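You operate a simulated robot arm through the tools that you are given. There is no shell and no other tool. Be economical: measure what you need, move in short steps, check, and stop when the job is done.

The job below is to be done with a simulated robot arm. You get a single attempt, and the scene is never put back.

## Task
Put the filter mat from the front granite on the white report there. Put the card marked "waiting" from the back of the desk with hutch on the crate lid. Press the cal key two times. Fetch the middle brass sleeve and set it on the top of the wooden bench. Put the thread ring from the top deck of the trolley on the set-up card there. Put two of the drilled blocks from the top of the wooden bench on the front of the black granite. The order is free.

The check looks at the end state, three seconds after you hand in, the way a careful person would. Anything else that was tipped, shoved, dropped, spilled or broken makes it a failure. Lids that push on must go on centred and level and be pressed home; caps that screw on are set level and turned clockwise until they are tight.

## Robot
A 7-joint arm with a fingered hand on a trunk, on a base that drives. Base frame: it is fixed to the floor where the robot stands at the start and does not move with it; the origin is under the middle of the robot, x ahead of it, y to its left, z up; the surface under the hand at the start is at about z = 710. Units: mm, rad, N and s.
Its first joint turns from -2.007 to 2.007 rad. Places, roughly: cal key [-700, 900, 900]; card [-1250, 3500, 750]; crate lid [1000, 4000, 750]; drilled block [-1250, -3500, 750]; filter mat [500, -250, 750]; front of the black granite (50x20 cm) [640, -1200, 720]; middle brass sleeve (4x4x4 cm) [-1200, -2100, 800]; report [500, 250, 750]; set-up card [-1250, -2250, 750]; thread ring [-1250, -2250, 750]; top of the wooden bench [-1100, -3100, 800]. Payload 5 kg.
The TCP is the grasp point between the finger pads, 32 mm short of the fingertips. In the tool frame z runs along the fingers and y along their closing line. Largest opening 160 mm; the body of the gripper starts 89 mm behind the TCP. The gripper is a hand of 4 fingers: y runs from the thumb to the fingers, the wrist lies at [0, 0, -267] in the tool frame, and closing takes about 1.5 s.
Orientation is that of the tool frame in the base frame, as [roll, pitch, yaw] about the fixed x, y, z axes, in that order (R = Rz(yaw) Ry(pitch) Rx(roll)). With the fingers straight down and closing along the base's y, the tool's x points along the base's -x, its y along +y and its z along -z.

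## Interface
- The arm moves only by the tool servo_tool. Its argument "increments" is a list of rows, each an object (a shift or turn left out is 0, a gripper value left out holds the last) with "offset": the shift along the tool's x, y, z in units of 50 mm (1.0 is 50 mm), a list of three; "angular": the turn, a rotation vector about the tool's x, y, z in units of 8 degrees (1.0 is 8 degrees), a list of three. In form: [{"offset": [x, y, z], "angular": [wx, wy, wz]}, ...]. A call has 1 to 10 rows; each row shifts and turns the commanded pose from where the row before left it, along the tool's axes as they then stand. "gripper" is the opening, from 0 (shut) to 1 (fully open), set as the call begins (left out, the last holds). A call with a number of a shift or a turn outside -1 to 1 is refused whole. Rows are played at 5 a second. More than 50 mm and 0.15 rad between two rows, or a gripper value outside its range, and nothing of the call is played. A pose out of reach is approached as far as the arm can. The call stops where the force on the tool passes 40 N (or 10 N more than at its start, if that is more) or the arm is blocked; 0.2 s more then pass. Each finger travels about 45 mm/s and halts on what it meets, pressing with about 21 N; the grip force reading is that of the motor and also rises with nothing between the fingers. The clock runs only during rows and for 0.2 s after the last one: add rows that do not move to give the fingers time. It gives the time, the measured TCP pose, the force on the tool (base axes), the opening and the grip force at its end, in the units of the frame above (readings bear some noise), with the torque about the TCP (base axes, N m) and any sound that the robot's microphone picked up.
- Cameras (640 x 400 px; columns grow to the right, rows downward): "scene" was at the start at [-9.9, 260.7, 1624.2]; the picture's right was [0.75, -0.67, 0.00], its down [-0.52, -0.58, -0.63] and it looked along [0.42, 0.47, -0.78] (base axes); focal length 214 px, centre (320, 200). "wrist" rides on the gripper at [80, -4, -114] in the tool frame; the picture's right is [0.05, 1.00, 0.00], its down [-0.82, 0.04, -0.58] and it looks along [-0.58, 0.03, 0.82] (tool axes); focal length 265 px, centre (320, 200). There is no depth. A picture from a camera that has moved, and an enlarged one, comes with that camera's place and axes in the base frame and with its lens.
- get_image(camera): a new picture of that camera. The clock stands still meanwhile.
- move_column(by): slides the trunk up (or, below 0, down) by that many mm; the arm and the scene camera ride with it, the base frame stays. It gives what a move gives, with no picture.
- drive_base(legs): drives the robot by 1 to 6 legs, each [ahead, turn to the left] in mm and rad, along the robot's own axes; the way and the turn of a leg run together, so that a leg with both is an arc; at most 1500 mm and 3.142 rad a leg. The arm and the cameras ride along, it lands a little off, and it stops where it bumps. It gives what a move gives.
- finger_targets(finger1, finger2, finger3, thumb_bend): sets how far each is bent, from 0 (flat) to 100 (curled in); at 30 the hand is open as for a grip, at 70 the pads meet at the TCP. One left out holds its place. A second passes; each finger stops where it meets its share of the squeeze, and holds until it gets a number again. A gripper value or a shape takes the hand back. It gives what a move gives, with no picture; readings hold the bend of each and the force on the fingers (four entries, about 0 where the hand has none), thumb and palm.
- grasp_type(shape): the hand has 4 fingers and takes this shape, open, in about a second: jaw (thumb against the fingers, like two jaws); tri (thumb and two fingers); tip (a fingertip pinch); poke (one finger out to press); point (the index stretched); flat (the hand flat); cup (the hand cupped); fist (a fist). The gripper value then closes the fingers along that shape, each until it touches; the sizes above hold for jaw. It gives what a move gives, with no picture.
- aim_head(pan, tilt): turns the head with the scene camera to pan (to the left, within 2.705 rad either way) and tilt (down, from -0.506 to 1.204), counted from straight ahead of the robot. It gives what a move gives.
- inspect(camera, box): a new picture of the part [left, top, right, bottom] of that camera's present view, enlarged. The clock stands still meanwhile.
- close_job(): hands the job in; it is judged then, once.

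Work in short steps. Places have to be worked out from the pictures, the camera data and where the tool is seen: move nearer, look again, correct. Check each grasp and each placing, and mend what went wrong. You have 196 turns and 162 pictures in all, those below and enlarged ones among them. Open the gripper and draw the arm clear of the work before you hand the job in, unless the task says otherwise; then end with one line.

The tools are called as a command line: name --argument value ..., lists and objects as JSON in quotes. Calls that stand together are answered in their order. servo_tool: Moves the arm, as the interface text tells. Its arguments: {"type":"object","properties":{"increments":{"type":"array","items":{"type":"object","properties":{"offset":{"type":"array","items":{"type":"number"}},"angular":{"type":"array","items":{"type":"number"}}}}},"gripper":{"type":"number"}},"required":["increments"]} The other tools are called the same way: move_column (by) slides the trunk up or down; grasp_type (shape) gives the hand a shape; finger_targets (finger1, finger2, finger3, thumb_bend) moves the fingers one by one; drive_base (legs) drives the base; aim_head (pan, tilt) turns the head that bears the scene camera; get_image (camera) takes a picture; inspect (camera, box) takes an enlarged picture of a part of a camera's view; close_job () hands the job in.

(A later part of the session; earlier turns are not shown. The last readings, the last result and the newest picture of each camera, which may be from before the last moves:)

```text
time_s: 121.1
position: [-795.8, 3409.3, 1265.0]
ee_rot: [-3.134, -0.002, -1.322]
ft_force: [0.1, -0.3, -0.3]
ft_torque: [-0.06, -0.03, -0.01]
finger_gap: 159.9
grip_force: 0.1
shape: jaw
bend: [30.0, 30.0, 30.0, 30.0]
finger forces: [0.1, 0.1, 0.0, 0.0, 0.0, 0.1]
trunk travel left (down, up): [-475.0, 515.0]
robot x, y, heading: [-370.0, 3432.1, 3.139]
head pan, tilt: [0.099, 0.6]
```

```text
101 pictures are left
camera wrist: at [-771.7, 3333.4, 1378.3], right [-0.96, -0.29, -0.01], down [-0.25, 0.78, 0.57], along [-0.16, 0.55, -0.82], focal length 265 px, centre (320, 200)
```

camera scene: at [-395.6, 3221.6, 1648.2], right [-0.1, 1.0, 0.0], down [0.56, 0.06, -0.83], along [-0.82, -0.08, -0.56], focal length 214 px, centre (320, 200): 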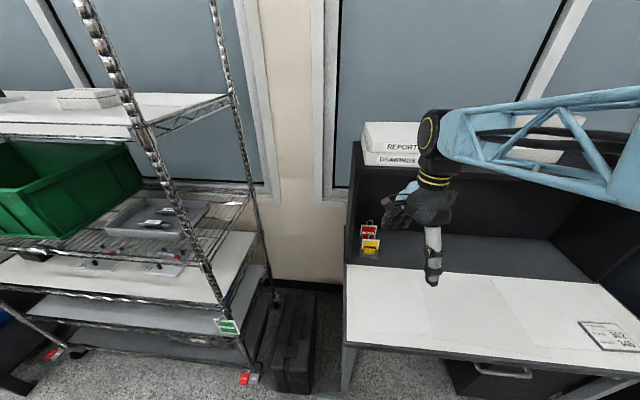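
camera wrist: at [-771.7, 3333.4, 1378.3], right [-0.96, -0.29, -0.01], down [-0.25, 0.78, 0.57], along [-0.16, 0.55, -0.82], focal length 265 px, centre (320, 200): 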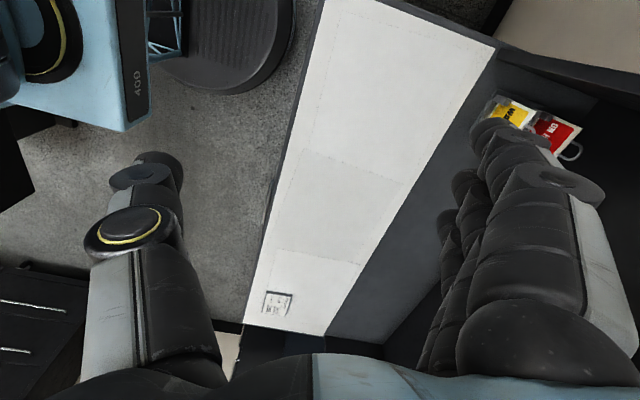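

Zoom on the card holder from this second viewpoint to triangulate.

inspect --camera "scene" --box '[335, 200, 415, 280]'

```text
5.00 times, centred on (375, 240) of scene
camera zoom: at [-395.6, 3221.6, 1648.2], right [-0.1, 1.0, 0.0], down [0.56, 0.06, -0.83], along [-0.82, -0.08, -0.56], focal length 1072 px, centre (45, 0)
```

zoom: 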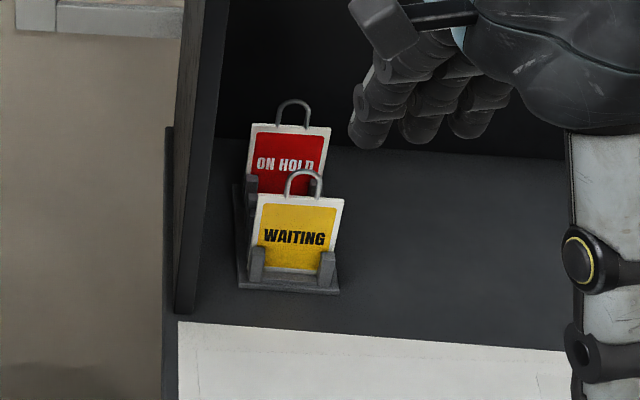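

Card top is at [-1190,3403,880], loop top ≈915; I come in under the hutch shelf with a 24° tilt. First align yaw, tilt, and move to a waypoint in front of the desk.

servo_tool --gripper 0.4 --increments '[{"angular": [0, 0, 0.88]}, {"angular": [0, 0, 0.88]}, {"offset": [0.015, 0.51, 0.79]}, {"offset": [0.015, 0.51, 0.79]}, {"offset": [0.015, 0.51, 0.79]}, {"offset": [0.015, 0.51, 0.79]}, {"offset": [0.015, 0.51, 0.79]}, {"offset": [0.015, 0.51, 0.79]}, {"offset": [0.015, 0.51, 0.79]}, {"offset": [0.015, 0.51, 0.79]}]'

servo_tool --increments '[{"angular": [-1, 0, 0]}, {"angular": [-1, 0, 0]}, {"angular": [-1, 0, 0]}, {}]'

get_image --camera "scene"

get_image --camera "wrist"

```text
time_s: 123.3
position: [-997.8, 3403.2, 947.4]
ee_rot: [-3.135, 0.0, -1.571]
ft_force: [0.1, -0.5, -0.2]
ft_torque: [0.0, 0.0, 0.04]
finger_gap: 64.4
grip_force: 0.0
shape: jaw
bend: [73.0, 73.0, 73.0, 70.0]
finger forces: [0.1, 0.0, 0.0, 0.0, 0.0, 0.1]
trunk travel left (down, up): [-475.0, 515.0]
robot x, y, heading: [-371.1, 3435.0, 3.141]
head pan, tilt: [0.099, 0.6]
```

```text
time_s: 124.3
position: [-996.6, 3403.0, 948.8]
ee_rot: [2.73, 0.0, -1.572]
ft_force: [-0.1, 0.2, 1.3]
ft_torque: [0.02, 0.02, -0.02]
finger_gap: 64.7
grip_force: 0.1
shape: jaw
bend: [73.0, 73.0, 73.0, 70.0]
finger forces: [0.0, 0.0, 0.1, 0.0, 0.1, 0.0]
trunk travel left (down, up): [-475.0, 515.0]
robot x, y, heading: [-369.5, 3429.5, 3.142]
head pan, tilt: [0.099, 0.6]
```

```text
99 pictures are left
camera scene: at [-395.6, 3221.6, 1648.2], right [-0.1, 1.0, 0.0], down [0.56, 0.05, -0.83], along [-0.82, -0.08, -0.56], focal length 214 px, centre (320, 200)
```

scene: 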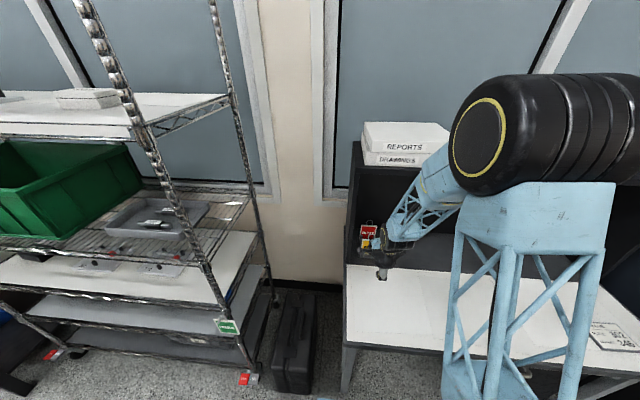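

```text
98 pictures are left
camera wrist: at [-946.5, 3323.9, 1050.9], right [-0.91, -0.05, 0.4], down [0.19, 0.82, 0.55], along [-0.36, 0.58, -0.74], focal length 265 px, centre (320, 200)
```

wrist: 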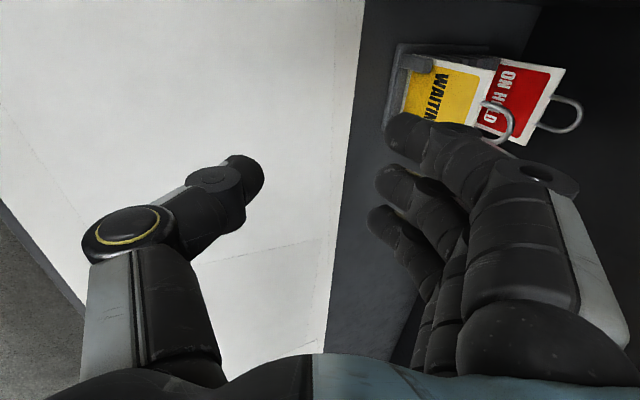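

Geometry consistent. Move in 150 mm horizontally and look.

servo_tool --increments '[{"offset": [0.02, 0.88, 0.38]}, {"offset": [0.02, 0.88, 0.38]}, {"offset": [0.02, 0.88, 0.38]}, {}]'

get_image --camera "wrist"

inspect --camera "scene" --box '[320, 140, 480, 280]'

```text
time_s: 125.3
position: [-1142.1, 3399.2, 948.6]
ee_rot: [2.731, -0.001, -1.569]
ft_force: [-0.4, 0.2, -0.5]
ft_torque: [0.01, 0.02, 0.0]
finger_gap: 64.4
grip_force: 0.0
shape: jaw
bend: [73.0, 73.0, 73.0, 70.0]
finger forces: [0.0, 0.0, 0.0, 0.0, 0.1, 0.0]
trunk travel left (down, up): [-475.0, 515.0]
robot x, y, heading: [-368.5, 3429.1, 3.143]
head pan, tilt: [0.099, 0.6]
```

```text
97 pictures are left
camera wrist: at [-1091.4, 3320.5, 1051.1], right [-0.91, -0.05, 0.4], down [0.19, 0.82, 0.55], along [-0.36, 0.58, -0.74], focal length 265 px, centre (320, 200)
```

wrist: 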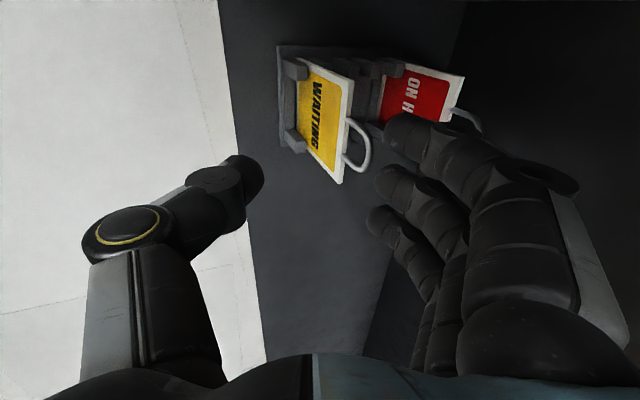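

```text
2.86 times, centred on (400, 210) of scene
camera zoom: at [-396.1, 3221.6, 1648.2], right [-0.1, 1.0, 0.0], down [0.56, 0.05, -0.82], along [-0.82, -0.08, -0.57], focal length 613 px, centre (91, 171)
```

zoom: 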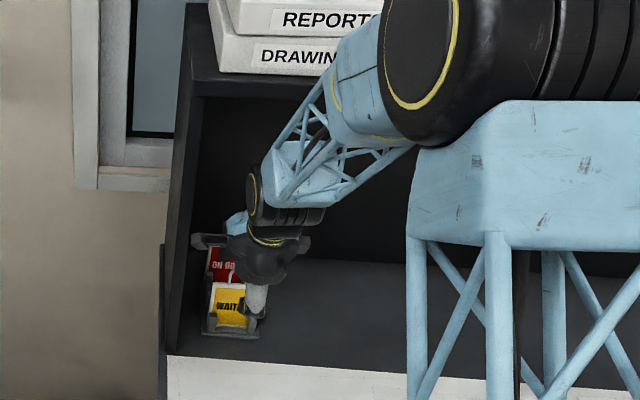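

Card is exactly square at x=-1191, y=3399. Go forward 49 mm over it and down 35, then look.

servo_tool --increments '[{"offset": [0, 0.9, 0.39]}, {"offset": [0, -0.285, 0.64]}, {}]'

get_image --camera "wrist"

```text
time_s: 126.1
position: [-1191.5, 3401.5, 914.5]
ee_rot: [2.729, 0.0, -1.572]
ft_force: [-4.8, 10.6, 0.7]
ft_torque: [-1.43, -0.52, 0.23]
finger_gap: 64.1
grip_force: 0.1
shape: jaw
bend: [73.0, 73.0, 73.0, 70.0]
finger forces: [0.0, 0.0, 0.1, 0.0, 0.0, 0.0]
trunk travel left (down, up): [-475.0, 515.0]
robot x, y, heading: [-368.6, 3433.1, 3.137]
head pan, tilt: [0.099, 0.6]
```

```text
95 pictures are left
camera wrist: at [-1140.8, 3323.0, 1016.5], right [-0.91, -0.05, 0.4], down [0.2, 0.82, 0.55], along [-0.35, 0.58, -0.74], focal length 265 px, centre (320, 200)
```

wrist: 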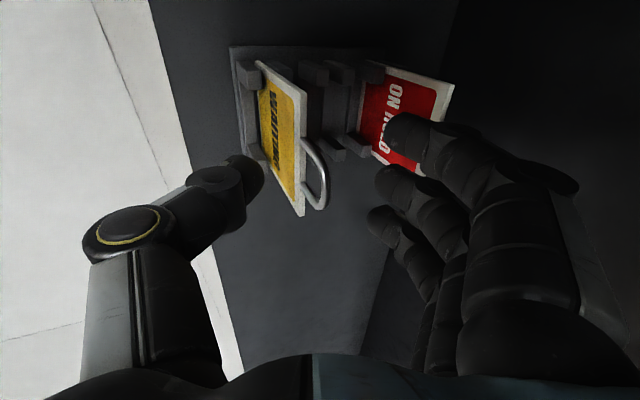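

Side force: the camera mount is rubbing the hutch side panel. Shift +20 mm in y, away from it.

servo_tool --increments '[{"offset": [-0.4, 0, 0]}, {}]'

get_image --camera "wrist"

```text
time_s: 126.7
position: [-1189.7, 3419.6, 915.4]
ee_rot: [2.731, 0.0, -1.569]
ft_force: [-0.3, -0.5, 0.2]
ft_torque: [0.0, -0.01, -0.03]
finger_gap: 64.1
grip_force: 0.1
shape: jaw
bend: [73.0, 73.0, 73.0, 70.0]
finger forces: [0.1, 0.1, 0.1, 0.0, 0.1, 0.1]
trunk travel left (down, up): [-475.0, 515.0]
robot x, y, heading: [-365.7, 3429.2, 3.141]
head pan, tilt: [0.099, 0.6]
```

```text
94 pictures are left
camera wrist: at [-1139.2, 3339.7, 1016.8], right [-0.91, -0.05, 0.4], down [0.19, 0.82, 0.55], along [-0.36, 0.58, -0.74], focal length 265 px, centre (320, 200)
```

wrist: 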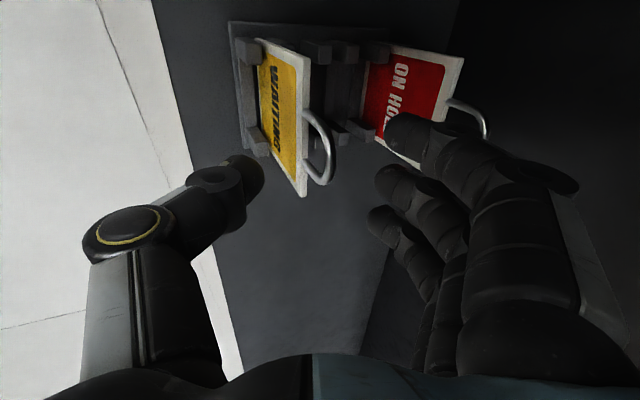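

Clear now, and ON HOLD is 100 mm behind. Lower 40 mm, reduce tilt to 12°, and close.

servo_tool --increments '[{"offset": [0, -0.326, 0.73]}, {"angular": [0.75, 0, 0]}, {"angular": [0.75, 0, 0]}, {}]'

get_image --camera "wrist"

```text
time_s: 127.7
position: [-1189.7, 3419.5, 874.2]
ee_rot: [2.939, 0.002, -1.573]
ft_force: [0.3, 0.1, -1.0]
ft_torque: [-0.03, -0.03, 0.0]
finger_gap: 64.0
grip_force: 0.1
shape: jaw
bend: [73.0, 73.0, 73.0, 70.0]
finger forces: [0.0, 0.0, 0.1, 0.0, 0.0, 0.0]
trunk travel left (down, up): [-475.0, 515.0]
robot x, y, heading: [-370.3, 3430.1, 3.141]
head pan, tilt: [0.099, 0.6]
```

```text
93 pictures are left
camera wrist: at [-1161.8, 3340.3, 984.3], right [-0.98, -0.05, 0.2], down [0.07, 0.82, 0.57], along [-0.19, 0.58, -0.79], focal length 265 px, centre (320, 200)
```

wrist: 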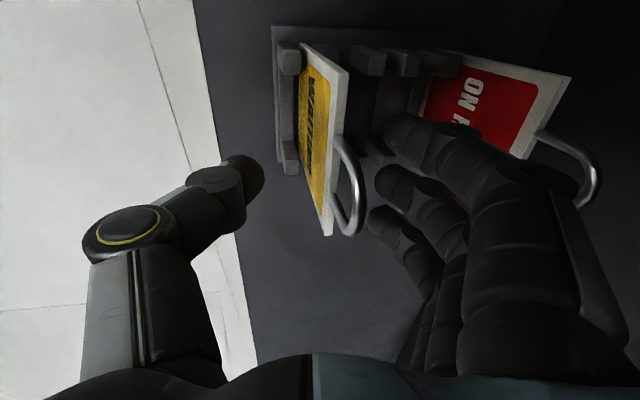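

Card is between thumb and fingers. Close.

servo_tool --gripper 0.0 --increments '[{}, {}, {}, {}, {}, {}]'

get_image --camera "wrist"

```text
time_s: 129.1
position: [-1189.9, 3419.7, 875.0]
ee_rot: [2.939, 0.0, -1.57]
ft_force: [-1.1, 0.2, -1.0]
ft_torque: [-0.03, -0.02, -0.07]
finger_gap: 0.0
grip_force: 21.0
shape: jaw
bend: [70.0, 70.0, 68.0, 70.0]
finger forces: [6.5, 7.6, 5.8, 0.1, 17.6, 0.0]
trunk travel left (down, up): [-475.0, 515.0]
robot x, y, heading: [-369.7, 3431.3, 3.14]
head pan, tilt: [0.099, 0.6]
```

```text
92 pictures are left
camera wrist: at [-1161.6, 3340.3, 984.5], right [-0.98, -0.05, 0.2], down [0.07, 0.82, 0.57], along [-0.19, 0.58, -0.79], focal length 265 px, centre (320, 200)
```

wrist: 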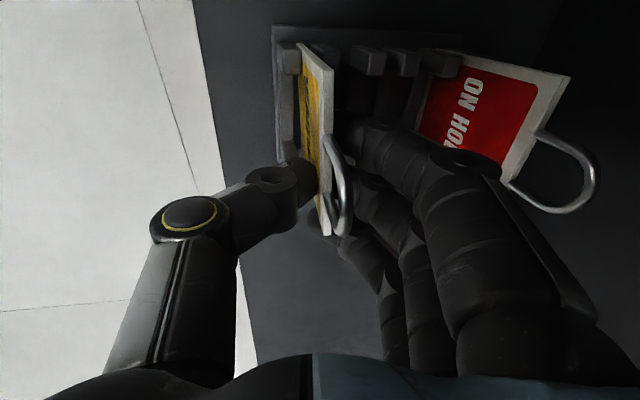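

Held. Lift 60 mm, then pull out toward the robot.

servo_tool --increments '[{"offset": [0, 0.08, -0.39]}, {"offset": [0, 0.08, -0.39]}, {"offset": [0, 0.08, -0.39]}, {}]'

get_image --camera "wrist"

```text
time_s: 130.1
position: [-1189.6, 3420.2, 934.1]
ee_rot: [2.94, -0.001, -1.57]
ft_force: [0.8, -0.1, -0.3]
ft_torque: [0.01, 0.0, 0.01]
finger_gap: 0.2
grip_force: 20.7
shape: jaw
bend: [70.0, 70.0, 68.0, 70.0]
finger forces: [5.2, 8.8, 5.5, 0.0, 17.6, 0.0]
trunk travel left (down, up): [-475.0, 515.0]
robot x, y, heading: [-366.3, 3432.1, 3.14]
head pan, tilt: [0.099, 0.6]
```

```text
91 pictures are left
camera wrist: at [-1161.7, 3340.5, 1044.6], right [-0.98, -0.05, 0.2], down [0.07, 0.82, 0.57], along [-0.19, 0.58, -0.79], focal length 265 px, centre (320, 200)
```

wrist: 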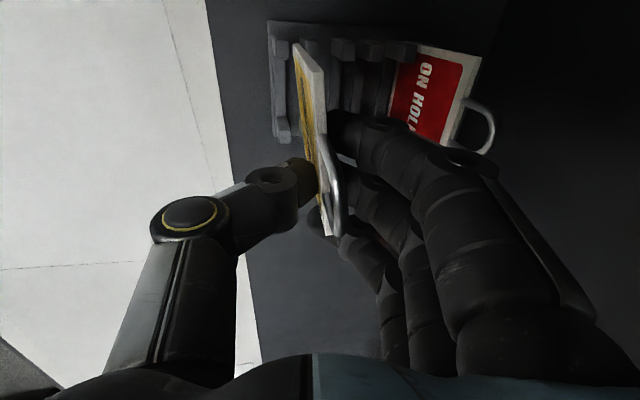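

The card is out. Raise 15 mm more and withdraw toward the robot.

servo_tool --increments '[{"offset": [0, 0.06, -0.3]}, {"offset": [0, -0.9, -0.185]}, {"offset": [0, -0.9, -0.185]}, {"offset": [0, -0.9, -0.185]}, {"offset": [0, -0.9, -0.185]}, {"offset": [0, -0.9, -0.185]}, {}]'

get_image --camera "wrist"

inspect --camera "scene" --box '[320, 140, 480, 300]'

```text
time_s: 131.7
position: [-958.4, 3421.4, 948.6]
ee_rot: [2.937, -0.001, -1.572]
ft_force: [-0.6, -0.7, 0.1]
ft_torque: [0.0, 0.01, -0.01]
finger_gap: 0.1
grip_force: 21.1
shape: jaw
bend: [70.0, 70.0, 68.0, 70.0]
finger forces: [5.2, 8.7, 5.2, 0.0, 17.5, 0.0]
trunk travel left (down, up): [-475.0, 515.0]
robot x, y, heading: [-372.9, 3430.6, 3.144]
head pan, tilt: [0.099, 0.6]
```

```text
90 pictures are left
camera wrist: at [-930.2, 3342.3, 1059.2], right [-0.98, -0.05, 0.2], down [0.08, 0.82, 0.57], along [-0.19, 0.58, -0.79], focal length 265 px, centre (320, 200)
```

wrist: 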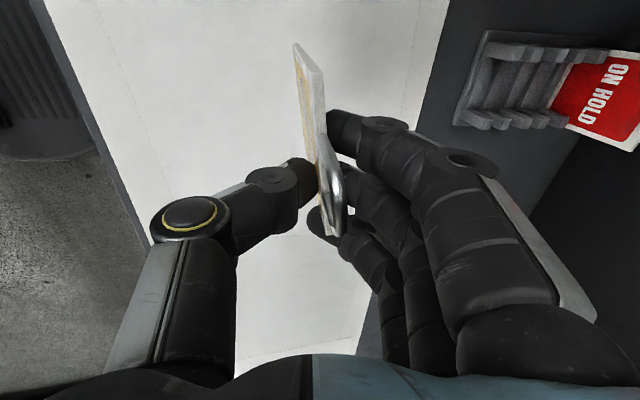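

```text
2.50 times, centred on (400, 220) of scene
camera zoom: at [-395.4, 3221.7, 1648.1], right [-0.1, 1.0, 0.0], down [0.56, 0.05, -0.83], along [-0.82, -0.08, -0.56], focal length 536 px, centre (120, 150)
```

zoom: 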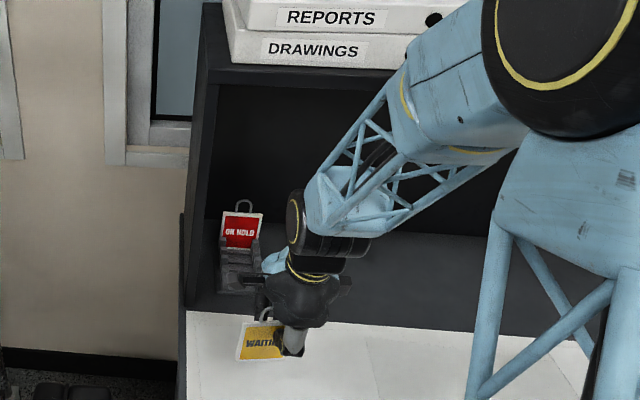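

Good. Raise and tuck the arm, then look for the crate lid.

servo_tool --increments '[{"offset": [0, 0.195, -0.96]}, {"offset": [0, 0.195, -0.96]}, {"offset": [0, 0.195, -0.96]}, {"offset": [0, 0.195, -0.96]}, {"offset": [0, 0.195, -0.96]}, {"offset": [0, 0.195, -0.96]}, {"offset": [0, -0.95, -0.2]}, {"offset": [0, -0.95, -0.2]}, {"offset": [0, -0.95, -0.2]}]'

aim_head --pan -1.9 --tilt 0.45

get_image --camera "scene"

aim_head --pan 2.5 --tilt 0.45

get_image --camera "scene"

```text
time_s: 133.7
position: [-826.4, 3420.3, 1217.4]
ee_rot: [2.982, -0.001, -1.577]
ft_force: [0.0, 0.0, -0.5]
ft_torque: [0.03, -0.03, -0.04]
finger_gap: 0.0
grip_force: 21.6
shape: jaw
bend: [70.0, 70.0, 68.0, 70.0]
finger forces: [5.0, 8.8, 4.9, 0.1, 17.4, 0.0]
out of reach, approached as far as the arm can: row 9
trunk travel left (down, up): [-475.0, 515.0]
robot x, y, heading: [-367.8, 3433.3, 3.138]
head pan, tilt: [0.099, 0.6]
```

```text
time_s: 135.7
position: [-824.2, 3418.1, 1217.0]
ee_rot: [2.978, -0.001, -1.571]
ft_force: [-0.1, -0.2, -0.5]
ft_torque: [0.01, 0.03, 0.01]
finger_gap: 0.0
grip_force: 21.2
shape: jaw
bend: [70.0, 70.0, 68.0, 70.0]
finger forces: [5.0, 8.8, 4.9, 0.0, 17.3, 0.0]
trunk travel left (down, up): [-475.0, 515.0]
robot x, y, heading: [-372.9, 3433.0, 3.137]
head pan, tilt: [-1.901, 0.45]
```

```text
88 pictures are left
camera scene: at [-277.7, 3317.2, 1661.8], right [0.95, -0.33, 0.0], down [-0.14, -0.41, -0.9], along [0.29, 0.85, -0.44], focal length 214 px, centre (320, 200)
```

scene: 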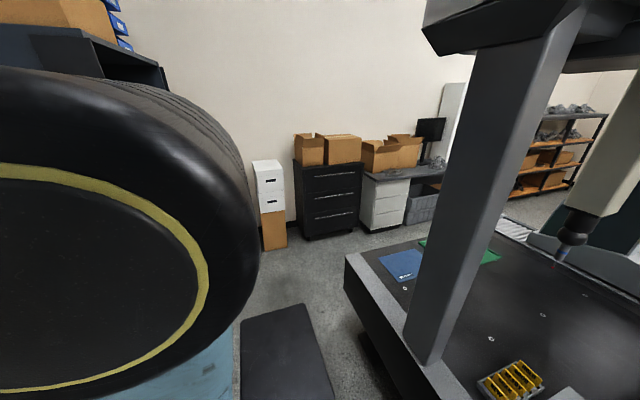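

```text
time_s: 139.2
position: [-825.8, 3417.7, 1216.5]
ee_rot: [2.98, 0.0, -1.571]
ft_force: [-0.3, -0.1, -0.3]
ft_torque: [0.02, 0.0, 0.04]
finger_gap: 0.0
grip_force: 21.5
shape: jaw
bend: [70.0, 70.0, 68.0, 70.0]
finger forces: [5.0, 8.8, 4.9, 0.1, 17.4, 0.0]
trunk travel left (down, up): [-475.0, 515.0]
robot x, y, heading: [-367.8, 3435.5, 3.139]
head pan, tilt: [2.499, 0.45]
```

```text
87 pictures are left
camera scene: at [-234.2, 3175.0, 1661.9], right [-0.6, -0.8, 0.0], down [-0.35, 0.26, -0.9], along [0.72, -0.54, -0.44], focal length 214 px, centre (320, 200)
```

scene: 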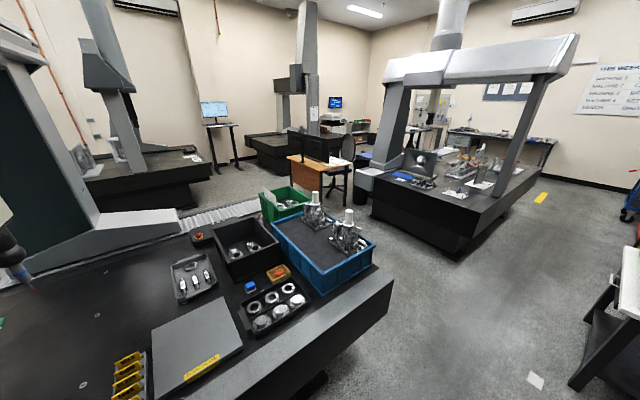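

Green plate near [1075,4027] fits the crate lid place. Inspect it and the blue one.

aim_head --pan -2.1 --tilt 0.6

get_image --camera "scene"

inspect --camera "scene" --box '[320, 160, 480, 260]'

```text
time_s: 142.8
position: [-823.9, 3418.1, 1215.7]
ee_rot: [2.979, -0.001, -1.572]
ft_force: [-0.1, 0.6, -0.7]
ft_torque: [0.04, 0.0, -0.01]
finger_gap: 0.0
grip_force: 21.2
shape: jaw
bend: [70.0, 70.0, 68.0, 70.0]
finger forces: [5.0, 8.9, 4.9, 0.0, 17.3, 0.1]
trunk travel left (down, up): [-475.0, 515.0]
robot x, y, heading: [-368.3, 3433.4, 3.136]
head pan, tilt: [-2.1, 0.6]
```

```text
86 pictures are left
camera scene: at [-262.9, 3306.5, 1648.4], right [0.86, -0.51, 0.0], down [-0.29, -0.49, -0.83], along [0.42, 0.71, -0.56], focal length 214 px, centre (320, 200)
```

scene: 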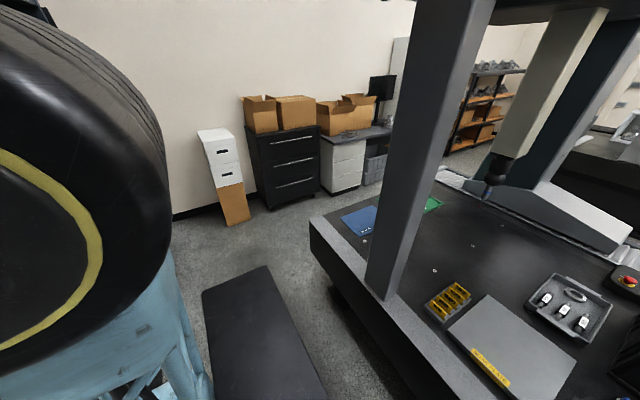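

```text
4.00 times, centred on (400, 210) of scene
camera zoom: at [-262.9, 3306.5, 1648.4], right [0.86, -0.51, 0.0], down [-0.29, -0.49, -0.83], along [0.42, 0.71, -0.56], focal length 858 px, centre (0, 160)
```

zoom: 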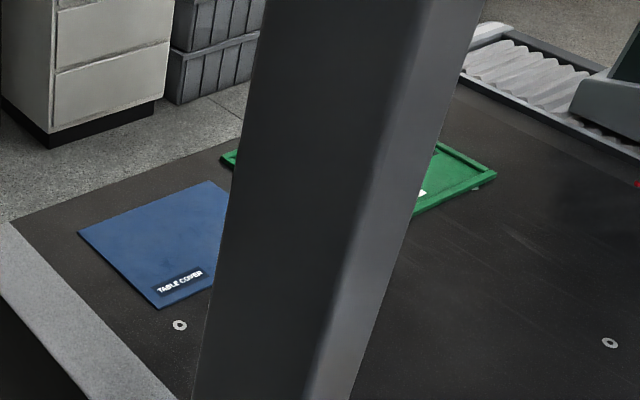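

Blue is a table cover; the green rimmed plate (x≈811–1200, y≈3960–4280) is the crate lid. I'll reach it from the north side of that granite. Drive in stages.

drive_base --legs '[[0, -1.73], [1280, 0]]'

aim_head --pan -1.3 --tilt 0.55

get_image --camera "scene"

```text
time_s: 153.7
position: [-124.0, 5161.1, 1217.6]
ee_rot: [2.978, 0.001, 3.0]
ft_force: [0.3, -0.2, -0.8]
ft_torque: [-0.03, -0.01, -0.02]
finger_gap: 0.0
grip_force: 21.4
shape: jaw
bend: [70.0, 70.0, 68.0, 70.0]
finger forces: [4.8, 8.4, 5.0, 0.0, 16.4, 0.1]
trunk travel left (down, up): [-475.0, 515.0]
robot x, y, heading: [-174.6, 4711.2, 1.427]
head pan, tilt: [-2.1, 0.6]
```

```text
time_s: 154.8
position: [-124.4, 5161.3, 1213.3]
ee_rot: [2.989, 0.0, 2.998]
ft_force: [-0.5, -1.1, -0.3]
ft_torque: [-0.02, -0.03, 0.0]
finger_gap: 0.0
grip_force: 21.2
shape: jaw
bend: [70.0, 70.0, 68.0, 70.0]
finger forces: [4.9, 8.3, 5.0, 0.0, 16.5, 0.1]
trunk travel left (down, up): [-475.0, 515.0]
robot x, y, heading: [-175.6, 4704.0, 1.427]
head pan, tilt: [-1.3, 0.55]
```

```text
84 pictures are left
camera scene: at [-294.0, 4690.6, 1652.5], right [0.12, -0.99, 0.0], down [-0.52, -0.06, -0.85], along [0.85, 0.11, -0.52], focal length 214 px, centre (320, 200)
```

scene: 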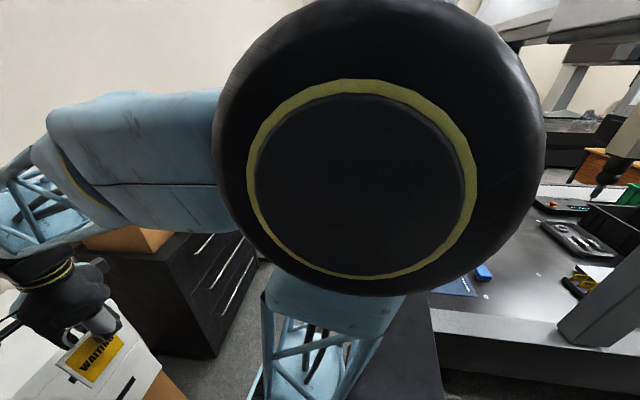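

Turn east and drive along the north side.

drive_base --legs '[[0, -1.427], [880, 0]]'

aim_head --pan -1.2 --tilt 0.7

get_image --camera "scene"

```text
time_s: 163.2
position: [1157.6, 4715.5, 1212.1]
ee_rot: [2.987, 0.002, 1.567]
ft_force: [0.1, 0.5, 0.4]
ft_torque: [-0.03, -0.02, -0.03]
finger_gap: 0.0
grip_force: 20.7
shape: jaw
bend: [70.0, 70.0, 69.0, 70.0]
finger forces: [4.6, 8.8, 4.9, 0.0, 15.9, 0.1]
trunk travel left (down, up): [-475.0, 515.0]
robot x, y, heading: [698.4, 4703.7, -0.007]
head pan, tilt: [-1.3, 0.55]
```

```text
time_s: 163.9
position: [1157.2, 4715.9, 1213.6]
ee_rot: [2.989, 0.004, 1.568]
ft_force: [-0.8, 0.4, -0.4]
ft_torque: [-0.01, -0.04, -0.05]
finger_gap: 0.1
grip_force: 20.8
shape: jaw
bend: [70.0, 70.0, 69.0, 70.0]
finger forces: [4.5, 8.8, 4.9, 0.0, 15.9, 0.0]
trunk travel left (down, up): [-475.0, 515.0]
robot x, y, heading: [704.3, 4703.1, -0.005]
head pan, tilt: [-1.201, 0.7]
```

```text
83 pictures are left
camera scene: at [673.8, 4829.7, 1639.5], right [-0.93, -0.36, 0.0], down [-0.23, 0.6, -0.77], along [0.27, -0.72, -0.64], focal length 214 px, centre (320, 200)
```

scene: 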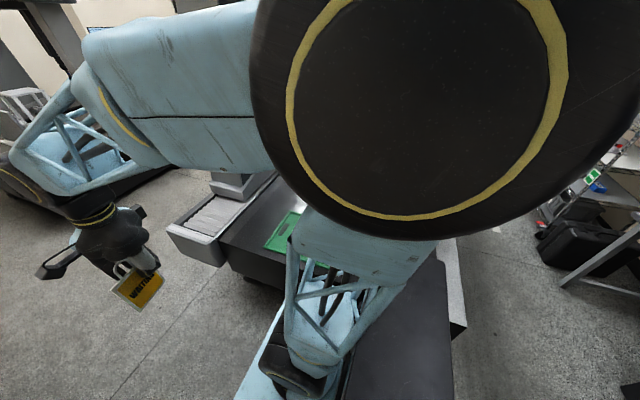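

Turn to face the lid.

drive_base --legs '[[0, -1.3]]'

aim_head --pan 0.15 --tilt 0.75

get_image --camera "scene"

get_image --camera "wrist"

```text
time_s: 167.6
position: [833.7, 4266.4, 1211.5]
ee_rot: [2.988, 0.003, 0.266]
ft_force: [0.2, 0.7, -0.5]
ft_torque: [-0.03, 0.0, 0.0]
finger_gap: 0.0
grip_force: 21.1
shape: jaw
bend: [70.0, 70.0, 69.0, 71.0]
finger forces: [4.5, 8.5, 4.8, 0.1, 15.5, 0.0]
trunk travel left (down, up): [-475.0, 515.0]
robot x, y, heading: [698.5, 4699.3, -1.311]
head pan, tilt: [-1.201, 0.7]
```

```text
time_s: 169.1
position: [833.7, 4267.0, 1213.5]
ee_rot: [2.988, 0.003, 0.264]
ft_force: [-0.6, 0.3, -0.8]
ft_torque: [0.0, 0.0, 0.01]
finger_gap: 0.0
grip_force: 21.2
shape: jaw
bend: [70.0, 70.0, 69.0, 71.0]
finger forces: [4.5, 8.5, 4.9, 0.0, 15.5, 0.1]
trunk travel left (down, up): [-475.0, 515.0]
robot x, y, heading: [702.6, 4702.7, -1.309]
head pan, tilt: [0.15, 0.75]
```

```text
82 pictures are left
camera scene: at [916.4, 4740.0, 1635.4], right [-0.92, -0.4, 0.0], down [-0.27, 0.63, -0.73], along [0.29, -0.67, -0.68], focal length 214 px, centre (320, 200)
```

scene: 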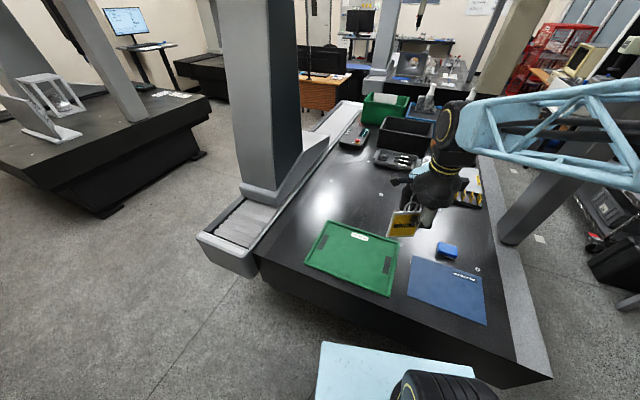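

```text
81 pictures are left
camera wrist: at [906.8, 4309.3, 1323.4], right [0.31, -0.94, 0.15], down [-0.8, -0.17, 0.58], along [-0.52, -0.3, -0.8], focal length 265 px, centre (320, 200)
```

wrist: 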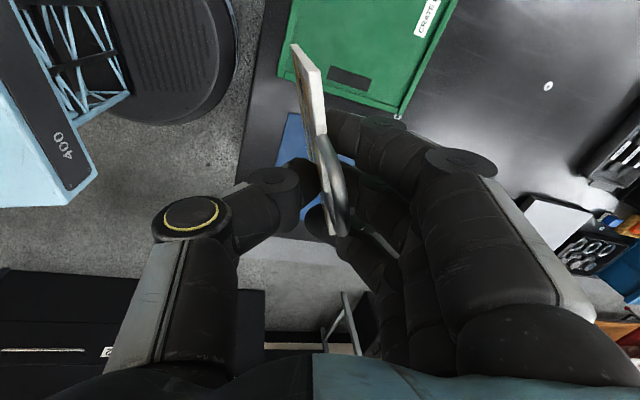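

The lid reads CRATE; centre ≈[1005,4130]. I'll back up 150 mm to have room, then move over it and tilt the hand so the card can be laid down.

drive_base --legs '[[-150, 0]]'

```text
time_s: 170.5
position: [794.0, 4414.0, 1211.9]
ee_rot: [2.988, 0.001, 0.265]
ft_force: [0.5, 0.5, 0.3]
ft_torque: [-0.03, -0.01, 0.0]
finger_gap: 0.1
grip_force: 20.7
shape: jaw
bend: [70.0, 70.0, 69.0, 71.0]
finger forces: [4.5, 8.6, 4.9, 0.0, 15.6, 0.0]
trunk travel left (down, up): [-475.0, 515.0]
robot x, y, heading: [662.5, 4852.1, -1.305]
head pan, tilt: [0.15, 0.75]
```

Move over the lid at z≈950.

servo_tool --increments '[{"offset": [0.287, 0.549, 0.673]}, {"offset": [0.287, 0.549, 0.673]}, {"offset": [0.287, 0.549, 0.673]}, {"offset": [0.287, 0.549, 0.673]}, {"offset": [0.287, 0.549, 0.673]}, {"offset": [0.287, 0.549, 0.673]}, {"offset": [0.287, 0.549, 0.673]}, {"offset": [0.287, 0.549, 0.673]}, {"offset": [0.287, 0.549, 0.673]}]'

servo_tool --increments '[{"angular": [-0.95, 0, 0]}, {"angular": [-0.95, 0, 0]}, {"angular": [-0.95, 0, 0]}, {"angular": [-0.95, 0, 0]}, {"angular": [-0.95, 0, 0]}, {"angular": [-0.95, 0, 0]}, {"angular": [-0.95, 0, 0]}, {}]'

get_image --camera "scene"

get_image --camera "wrist"

```text
time_s: 172.5
position: [995.3, 4167.9, 949.9]
ee_rot: [2.99, 0.003, 0.265]
ft_force: [-0.2, -0.2, -0.5]
ft_torque: [0.01, -0.02, -0.02]
finger_gap: 0.2
grip_force: 20.7
shape: jaw
bend: [70.0, 70.0, 69.0, 71.0]
finger forces: [4.4, 8.8, 4.7, 0.0, 15.5, 0.0]
trunk travel left (down, up): [-475.0, 515.0]
robot x, y, heading: [660.4, 4849.1, -1.311]
head pan, tilt: [0.15, 0.75]
```

```text
time_s: 174.3
position: [995.1, 4167.7, 949.9]
ee_rot: [2.061, 0.003, 0.266]
ft_force: [0.0, -0.4, -0.2]
ft_torque: [-0.03, -0.02, -0.02]
finger_gap: 0.1
grip_force: 20.7
shape: jaw
bend: [70.0, 69.0, 70.0, 71.0]
finger forces: [3.9, 9.9, 3.0, 0.1, 15.4, 0.0]
trunk travel left (down, up): [-475.0, 515.0]
robot x, y, heading: [659.4, 4850.8, -1.314]
head pan, tilt: [0.15, 0.75]
```

```text
80 pictures are left
camera scene: at [877.4, 4887.3, 1635.3], right [-0.92, -0.4, 0.0], down [-0.27, 0.62, -0.73], along [0.29, -0.67, -0.68], focal length 214 px, centre (320, 200)
```

scene: 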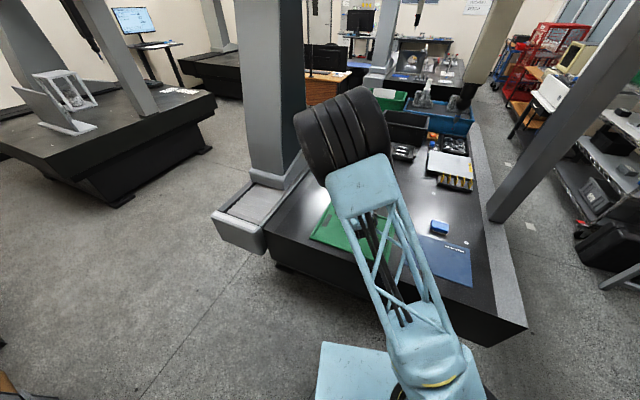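

```text
79 pictures are left
camera wrist: at [1046.1, 4288.3, 998.9], right [0.17, -0.44, 0.88], down [-0.91, 0.26, 0.31], along [-0.36, -0.86, -0.36], focal length 265 px, centre (320, 200)
```

wrist: 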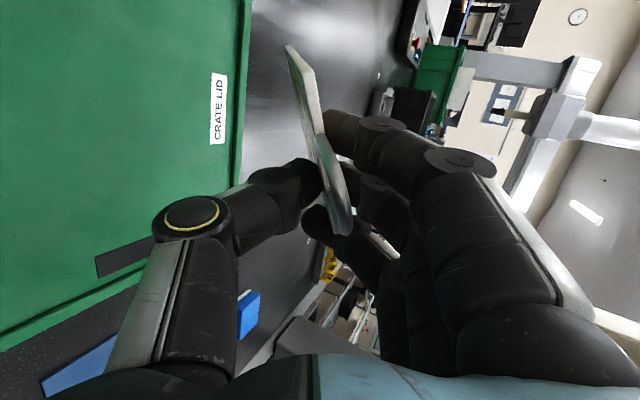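

CRATE LID confirmed beneath. Lower 130 mm then feel for contact.

servo_tool --increments '[{"offset": [0, -0.764, 0.408]}, {"offset": [0, -0.764, 0.408]}, {"offset": [0, -0.764, 0.408]}, {}]'

get_image --camera "wrist"

```text
time_s: 175.3
position: [994.0, 4167.6, 819.6]
ee_rot: [2.06, 0.001, 0.265]
ft_force: [-0.2, -0.1, -1.2]
ft_torque: [0.0, 0.03, -0.01]
finger_gap: 0.3
grip_force: 20.5
shape: jaw
bend: [70.0, 69.0, 70.0, 71.0]
finger forces: [3.9, 10.1, 2.5, 0.0, 15.3, 0.0]
trunk travel left (down, up): [-475.0, 515.0]
robot x, y, heading: [662.0, 4851.0, -1.311]
head pan, tilt: [0.15, 0.75]
```

```text
78 pictures are left
camera wrist: at [1046.0, 4288.2, 868.4], right [0.17, -0.44, 0.88], down [-0.91, 0.26, 0.31], along [-0.36, -0.86, -0.36], focal length 265 px, centre (320, 200)
```

wrist: 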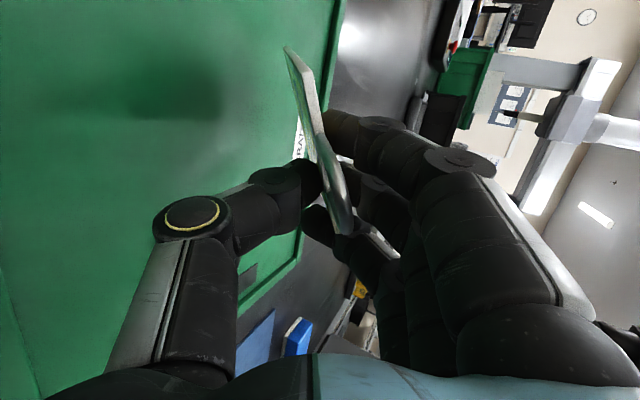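

Continue down in small steps until contact.

servo_tool --increments '[{"offset": [0, -0.088, 0.047]}, {"offset": [0, -0.088, 0.047]}, {"offset": [0, -0.088, 0.047]}, {}]'

servo_tool --increments '[{"offset": [0, -0.088, 0.047]}, {"offset": [0, -0.088, 0.047]}, {}]'

get_image --camera "wrist"

```text
time_s: 176.3
position: [994.4, 4167.4, 805.1]
ee_rot: [2.061, 0.001, 0.266]
ft_force: [-0.6, -0.1, -0.6]
ft_torque: [0.02, -0.03, 0.01]
finger_gap: 0.2
grip_force: 20.5
shape: jaw
bend: [70.0, 69.0, 70.0, 71.0]
finger forces: [3.8, 10.1, 2.5, 0.0, 15.3, 0.0]
trunk travel left (down, up): [-475.0, 515.0]
robot x, y, heading: [660.3, 4851.3, -1.303]
head pan, tilt: [0.15, 0.75]
```

```text
time_s: 177.1
position: [992.9, 4166.3, 795.1]
ee_rot: [2.061, 0.002, 0.265]
ft_force: [-0.9, 0.3, -0.3]
ft_torque: [0.02, 0.0, 0.0]
finger_gap: 0.1
grip_force: 20.4
shape: jaw
bend: [70.0, 69.0, 70.0, 71.0]
finger forces: [3.9, 10.1, 2.5, 0.1, 15.1, 0.0]
trunk travel left (down, up): [-475.0, 515.0]
robot x, y, heading: [662.3, 4848.9, -1.313]
head pan, tilt: [0.15, 0.75]
```

```text
77 pictures are left
camera wrist: at [1045.7, 4287.7, 844.0], right [0.17, -0.44, 0.88], down [-0.91, 0.26, 0.31], along [-0.36, -0.86, -0.36], focal length 265 px, centre (320, 200)
```

wrist: 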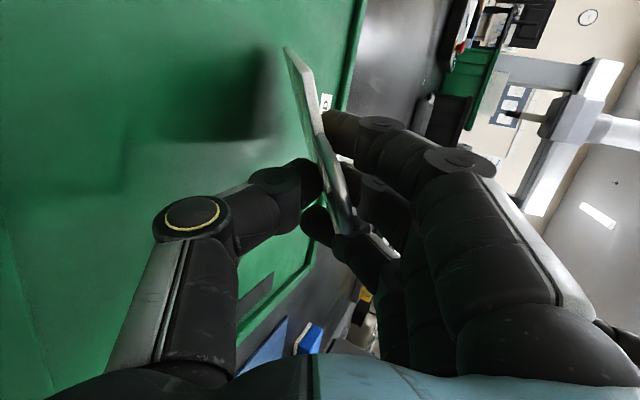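

Still no contact; continue in 4 mm steps.

servo_tool --increments '[{"offset": [0, -0.07, 0.038]}, {"offset": [0, -0.07, 0.038]}, {}]'

servo_tool --increments '[{"offset": [0, -0.07, 0.038]}, {"offset": [0, -0.07, 0.038]}, {}]'

get_image --camera "wrist"

```text
time_s: 177.9
position: [993.6, 4166.4, 786.3]
ee_rot: [2.063, 0.004, 0.267]
ft_force: [0.4, 0.1, 0.4]
ft_torque: [-0.02, -0.06, -0.01]
finger_gap: 0.0
grip_force: 20.7
shape: jaw
bend: [70.0, 69.0, 70.0, 71.0]
finger forces: [4.3, 10.2, 2.9, 0.0, 15.1, 0.1]
trunk travel left (down, up): [-475.0, 515.0]
robot x, y, heading: [660.2, 4852.4, -1.314]
head pan, tilt: [0.15, 0.75]
```

```text
time_s: 178.7
position: [992.5, 4166.0, 778.2]
ee_rot: [2.061, 0.002, 0.264]
ft_force: [-0.2, 1.0, 1.0]
ft_torque: [-0.07, -0.12, 0.01]
finger_gap: 0.0
grip_force: 21.0
shape: jaw
bend: [70.0, 69.0, 70.0, 71.0]
finger forces: [5.0, 11.2, 3.5, 0.1, 15.4, 0.0]
trunk travel left (down, up): [-475.0, 515.0]
robot x, y, heading: [661.2, 4853.4, -1.306]
head pan, tilt: [0.15, 0.75]
```

```text
76 pictures are left
camera wrist: at [1045.7, 4287.6, 828.2], right [0.17, -0.44, 0.88], down [-0.91, 0.26, 0.31], along [-0.36, -0.86, -0.36], focal length 265 px, centre (320, 200)
```

wrist: 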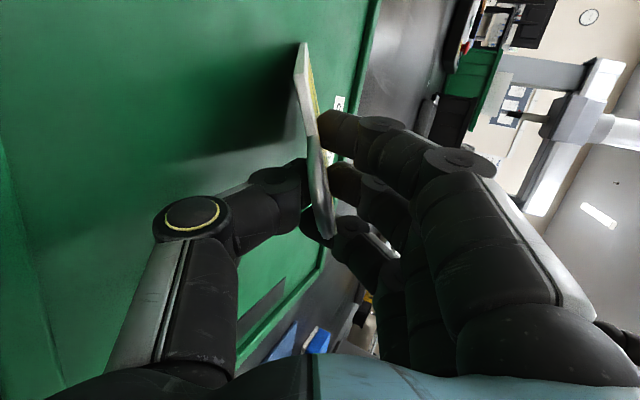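

The card's edge touches and it pivots toward flat. Open only the fingers, keeping the thumb underneath still.

finger_targets --finger1 40 --finger2 40 --finger3 40

get_image --camera "wrist"

```text
time_s: 179.7
position: [994.7, 4166.6, 778.8]
ee_rot: [2.061, 0.001, 0.266]
ft_force: [0.2, -0.3, -0.2]
ft_torque: [-0.01, -0.02, -0.02]
finger_gap: 57.8
grip_force: 0.2
shape: fingers
bend: [40.0, 40.0, 40.0, 77.0]
finger forces: [0.0, 0.1, 0.0, 0.1, 0.1, 0.0]
trunk travel left (down, up): [-475.0, 515.0]
robot x, y, heading: [659.2, 4849.4, -1.308]
head pan, tilt: [0.15, 0.75]
```

```text
75 pictures are left
camera wrist: at [1045.8, 4287.8, 828.1], right [0.17, -0.44, 0.88], down [-0.91, 0.26, 0.31], along [-0.36, -0.86, -0.36], focal length 265 px, centre (320, 200)
```

wrist: 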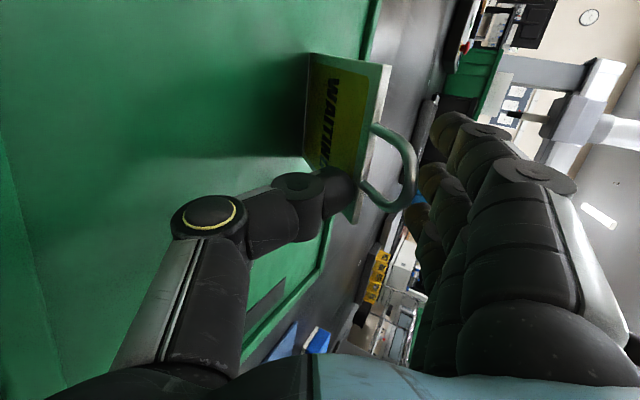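

The card now stands on its lower edge, leaning by the thumb. Back the hand away slowly 25 mm and look.

servo_tool --increments '[{"offset": [0, -0.118, -0.22]}, {"offset": [0, -0.118, -0.22]}, {}]'

get_image --camera "wrist"

```text
time_s: 180.5
position: [987.2, 4191.3, 778.0]
ee_rot: [2.061, 0.002, 0.267]
ft_force: [-0.5, -0.4, -0.2]
ft_torque: [0.02, 0.0, 0.03]
finger_gap: 57.7
grip_force: 0.0
shape: fingers
bend: [40.0, 40.0, 40.0, 77.0]
finger forces: [0.1, 0.0, 0.0, 0.1, 0.0, 0.0]
trunk travel left (down, up): [-475.0, 515.0]
robot x, y, heading: [664.3, 4849.5, -1.31]
head pan, tilt: [0.15, 0.75]
```

```text
74 pictures are left
camera wrist: at [1039.5, 4311.7, 827.9], right [0.17, -0.44, 0.88], down [-0.91, 0.26, 0.31], along [-0.36, -0.86, -0.36], focal length 265 px, centre (320, 200)
```

wrist: 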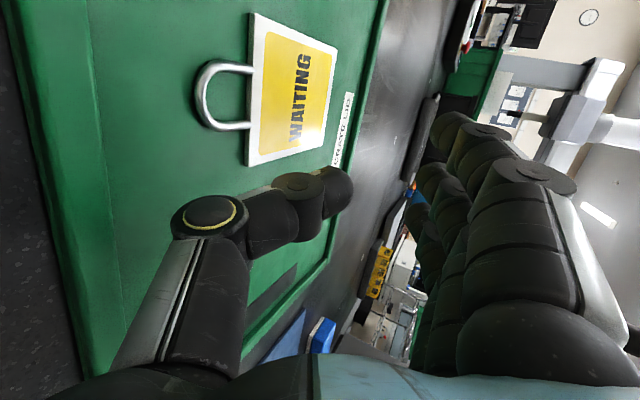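

The card lies flat, face up, on the crate lid. Lift away, level the hand and restore jaw.

servo_tool --increments '[{"offset": [0, 0.85, -0.45]}, {"offset": [0, 0.85, -0.45]}, {"offset": [0, 0.85, -0.45]}, {"offset": [0, 0.85, -0.45]}, {"offset": [0, 0.85, -0.45]}, {"offset": [0, 0.85, -0.45]}, {"offset": [0, 0.85, -0.45]}, {"offset": [0, 0.85, -0.45]}]'

servo_tool --increments '[{"angular": [0.97, 0, 0]}, {"angular": [0.97, 0, 0]}, {"angular": [0.97, 0, 0]}, {"angular": [0.97, 0, 0]}, {"angular": [0.97, 0, 0]}, {"angular": [0.97, 0, 0]}, {"angular": [0.97, 0, 0]}, {"angular": [0.95, 0, 0]}]'

grasp_type --shape "jaw"

get_image --camera "wrist"

```text
time_s: 182.3
position: [986.2, 4190.2, 1164.7]
ee_rot: [2.061, 0.0, 0.264]
ft_force: [0.7, -0.2, 0.2]
ft_torque: [0.03, 0.07, -0.03]
finger_gap: 57.5
grip_force: 0.1
shape: fingers
bend: [40.0, 40.0, 40.0, 77.0]
finger forces: [0.1, 0.1, 0.1, 0.1, 0.1, 0.2]
trunk travel left (down, up): [-475.0, 515.0]
robot x, y, heading: [658.5, 4851.2, -1.308]
head pan, tilt: [0.15, 0.75]
```

```text
time_s: 184.1
position: [980.9, 4186.3, 1162.3]
ee_rot: [3.017, 0.023, 0.242]
ft_force: [0.0, 0.0, -0.1]
ft_torque: [0.01, 0.06, -0.01]
finger_gap: 57.7
grip_force: 0.1
shape: fingers
bend: [40.0, 40.0, 40.0, 77.0]
finger forces: [0.0, 0.0, 0.0, 0.0, 0.0, 0.1]
out of reach, approached as far as the arm can: row 2, 3
trunk travel left (down, up): [-475.0, 515.0]
robot x, y, heading: [661.2, 4846.2, -1.308]
head pan, tilt: [0.15, 0.75]
```

```text
time_s: 185.0
position: [979.9, 4186.3, 1162.5]
ee_rot: [3.014, 0.025, 0.239]
ft_force: [0.0, 0.0, -1.1]
ft_torque: [-0.03, -0.01, -0.03]
finger_gap: 160.0
grip_force: 0.0
shape: jaw
bend: [30.0, 30.0, 30.0, 30.0]
finger forces: [0.0, 0.0, 0.1, 0.1, 0.0, 0.1]
trunk travel left (down, up): [-475.0, 515.0]
robot x, y, heading: [666.9, 4848.9, -1.31]
head pan, tilt: [0.15, 0.75]
```

```text
73 pictures are left
camera wrist: at [1057.6, 4225.0, 1272.6], right [0.29, -0.95, 0.12], down [-0.79, -0.16, 0.6], along [-0.55, -0.27, -0.79], focal length 265 px, centre (320, 200)
```

wrist: 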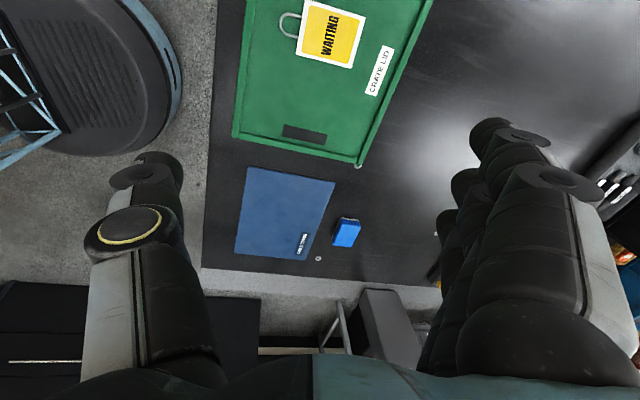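

Card placed. Level the hand, tuck it in, and drive back south along the aisle.

servo_tool --increments '[{"angular": [0.91, 0, 0]}, {"angular": [0, 0.17, 0]}, {"offset": [0, -0.95, -0.2]}, {"offset": [0, -0.95, -0.2]}, {"offset": [0, -0.95, -0.2]}, {"offset": [0, -0.95, -0.2]}, {"offset": [0, -0.95, -0.2]}, {"offset": [0, -0.95, -0.2]}]'

drive_base --legs '[[0, -1.83], [900, 0], [0, 1.587]]'

aim_head --pan 0.0 --tilt 0.5

get_image --camera "scene"

```text
time_s: 186.8
position: [912.8, 4463.6, 1223.6]
ee_rot: [3.133, 0.019, 0.237]
ft_force: [-0.4, 2.0, 1.1]
ft_torque: [-0.11, -0.02, 0.01]
finger_gap: 160.0
grip_force: 0.1
shape: jaw
bend: [30.0, 30.0, 30.0, 30.0]
finger forces: [0.0, 0.0, 0.0, 0.0, 0.0, 0.0]
trunk travel left (down, up): [-475.0, 515.0]
robot x, y, heading: [660.4, 4850.8, -1.314]
head pan, tilt: [0.15, 0.75]
```

```text
time_s: 200.2
position: [-85.7, 4405.3, 1222.8]
ee_rot: [-3.141, 0.001, 0.002]
ft_force: [0.0, -0.3, 0.6]
ft_torque: [-0.03, 0.0, -0.02]
finger_gap: 160.0
grip_force: 0.1
shape: jaw
bend: [30.0, 30.0, 30.0, 30.0]
finger forces: [0.1, 0.1, 0.1, 0.0, 0.1, 0.0]
trunk travel left (down, up): [-475.0, 515.0]
robot x, y, heading: [-235.2, 4840.9, -1.543]
head pan, tilt: [0.15, 0.75]
```

```text
time_s: 201.0
position: [-87.1, 4404.6, 1224.3]
ee_rot: [-3.14, 0.0, 0.002]
ft_force: [-0.4, 0.8, -1.1]
ft_torque: [0.01, 0.0, 0.03]
finger_gap: 159.5
grip_force: 0.1
shape: jaw
bend: [30.0, 30.0, 30.0, 30.0]
finger forces: [0.1, 0.0, 0.1, 0.0, 0.0, 0.0]
trunk travel left (down, up): [-475.0, 515.0]
robot x, y, heading: [-236.0, 4841.9, -1.546]
head pan, tilt: [0.0, 0.499]
```

```text
72 pictures are left
camera scene: at [-31.9, 4816.9, 1657.2], right [-1.0, -0.02, 0.0], down [-0.01, 0.48, -0.88], along [0.02, -0.88, -0.48], focal length 214 px, centre (320, 200)
```

scene: 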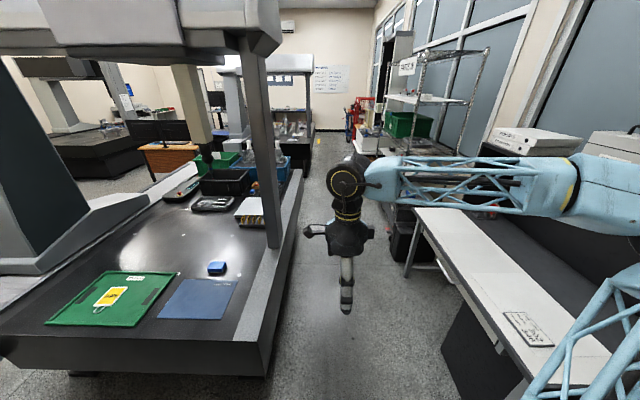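

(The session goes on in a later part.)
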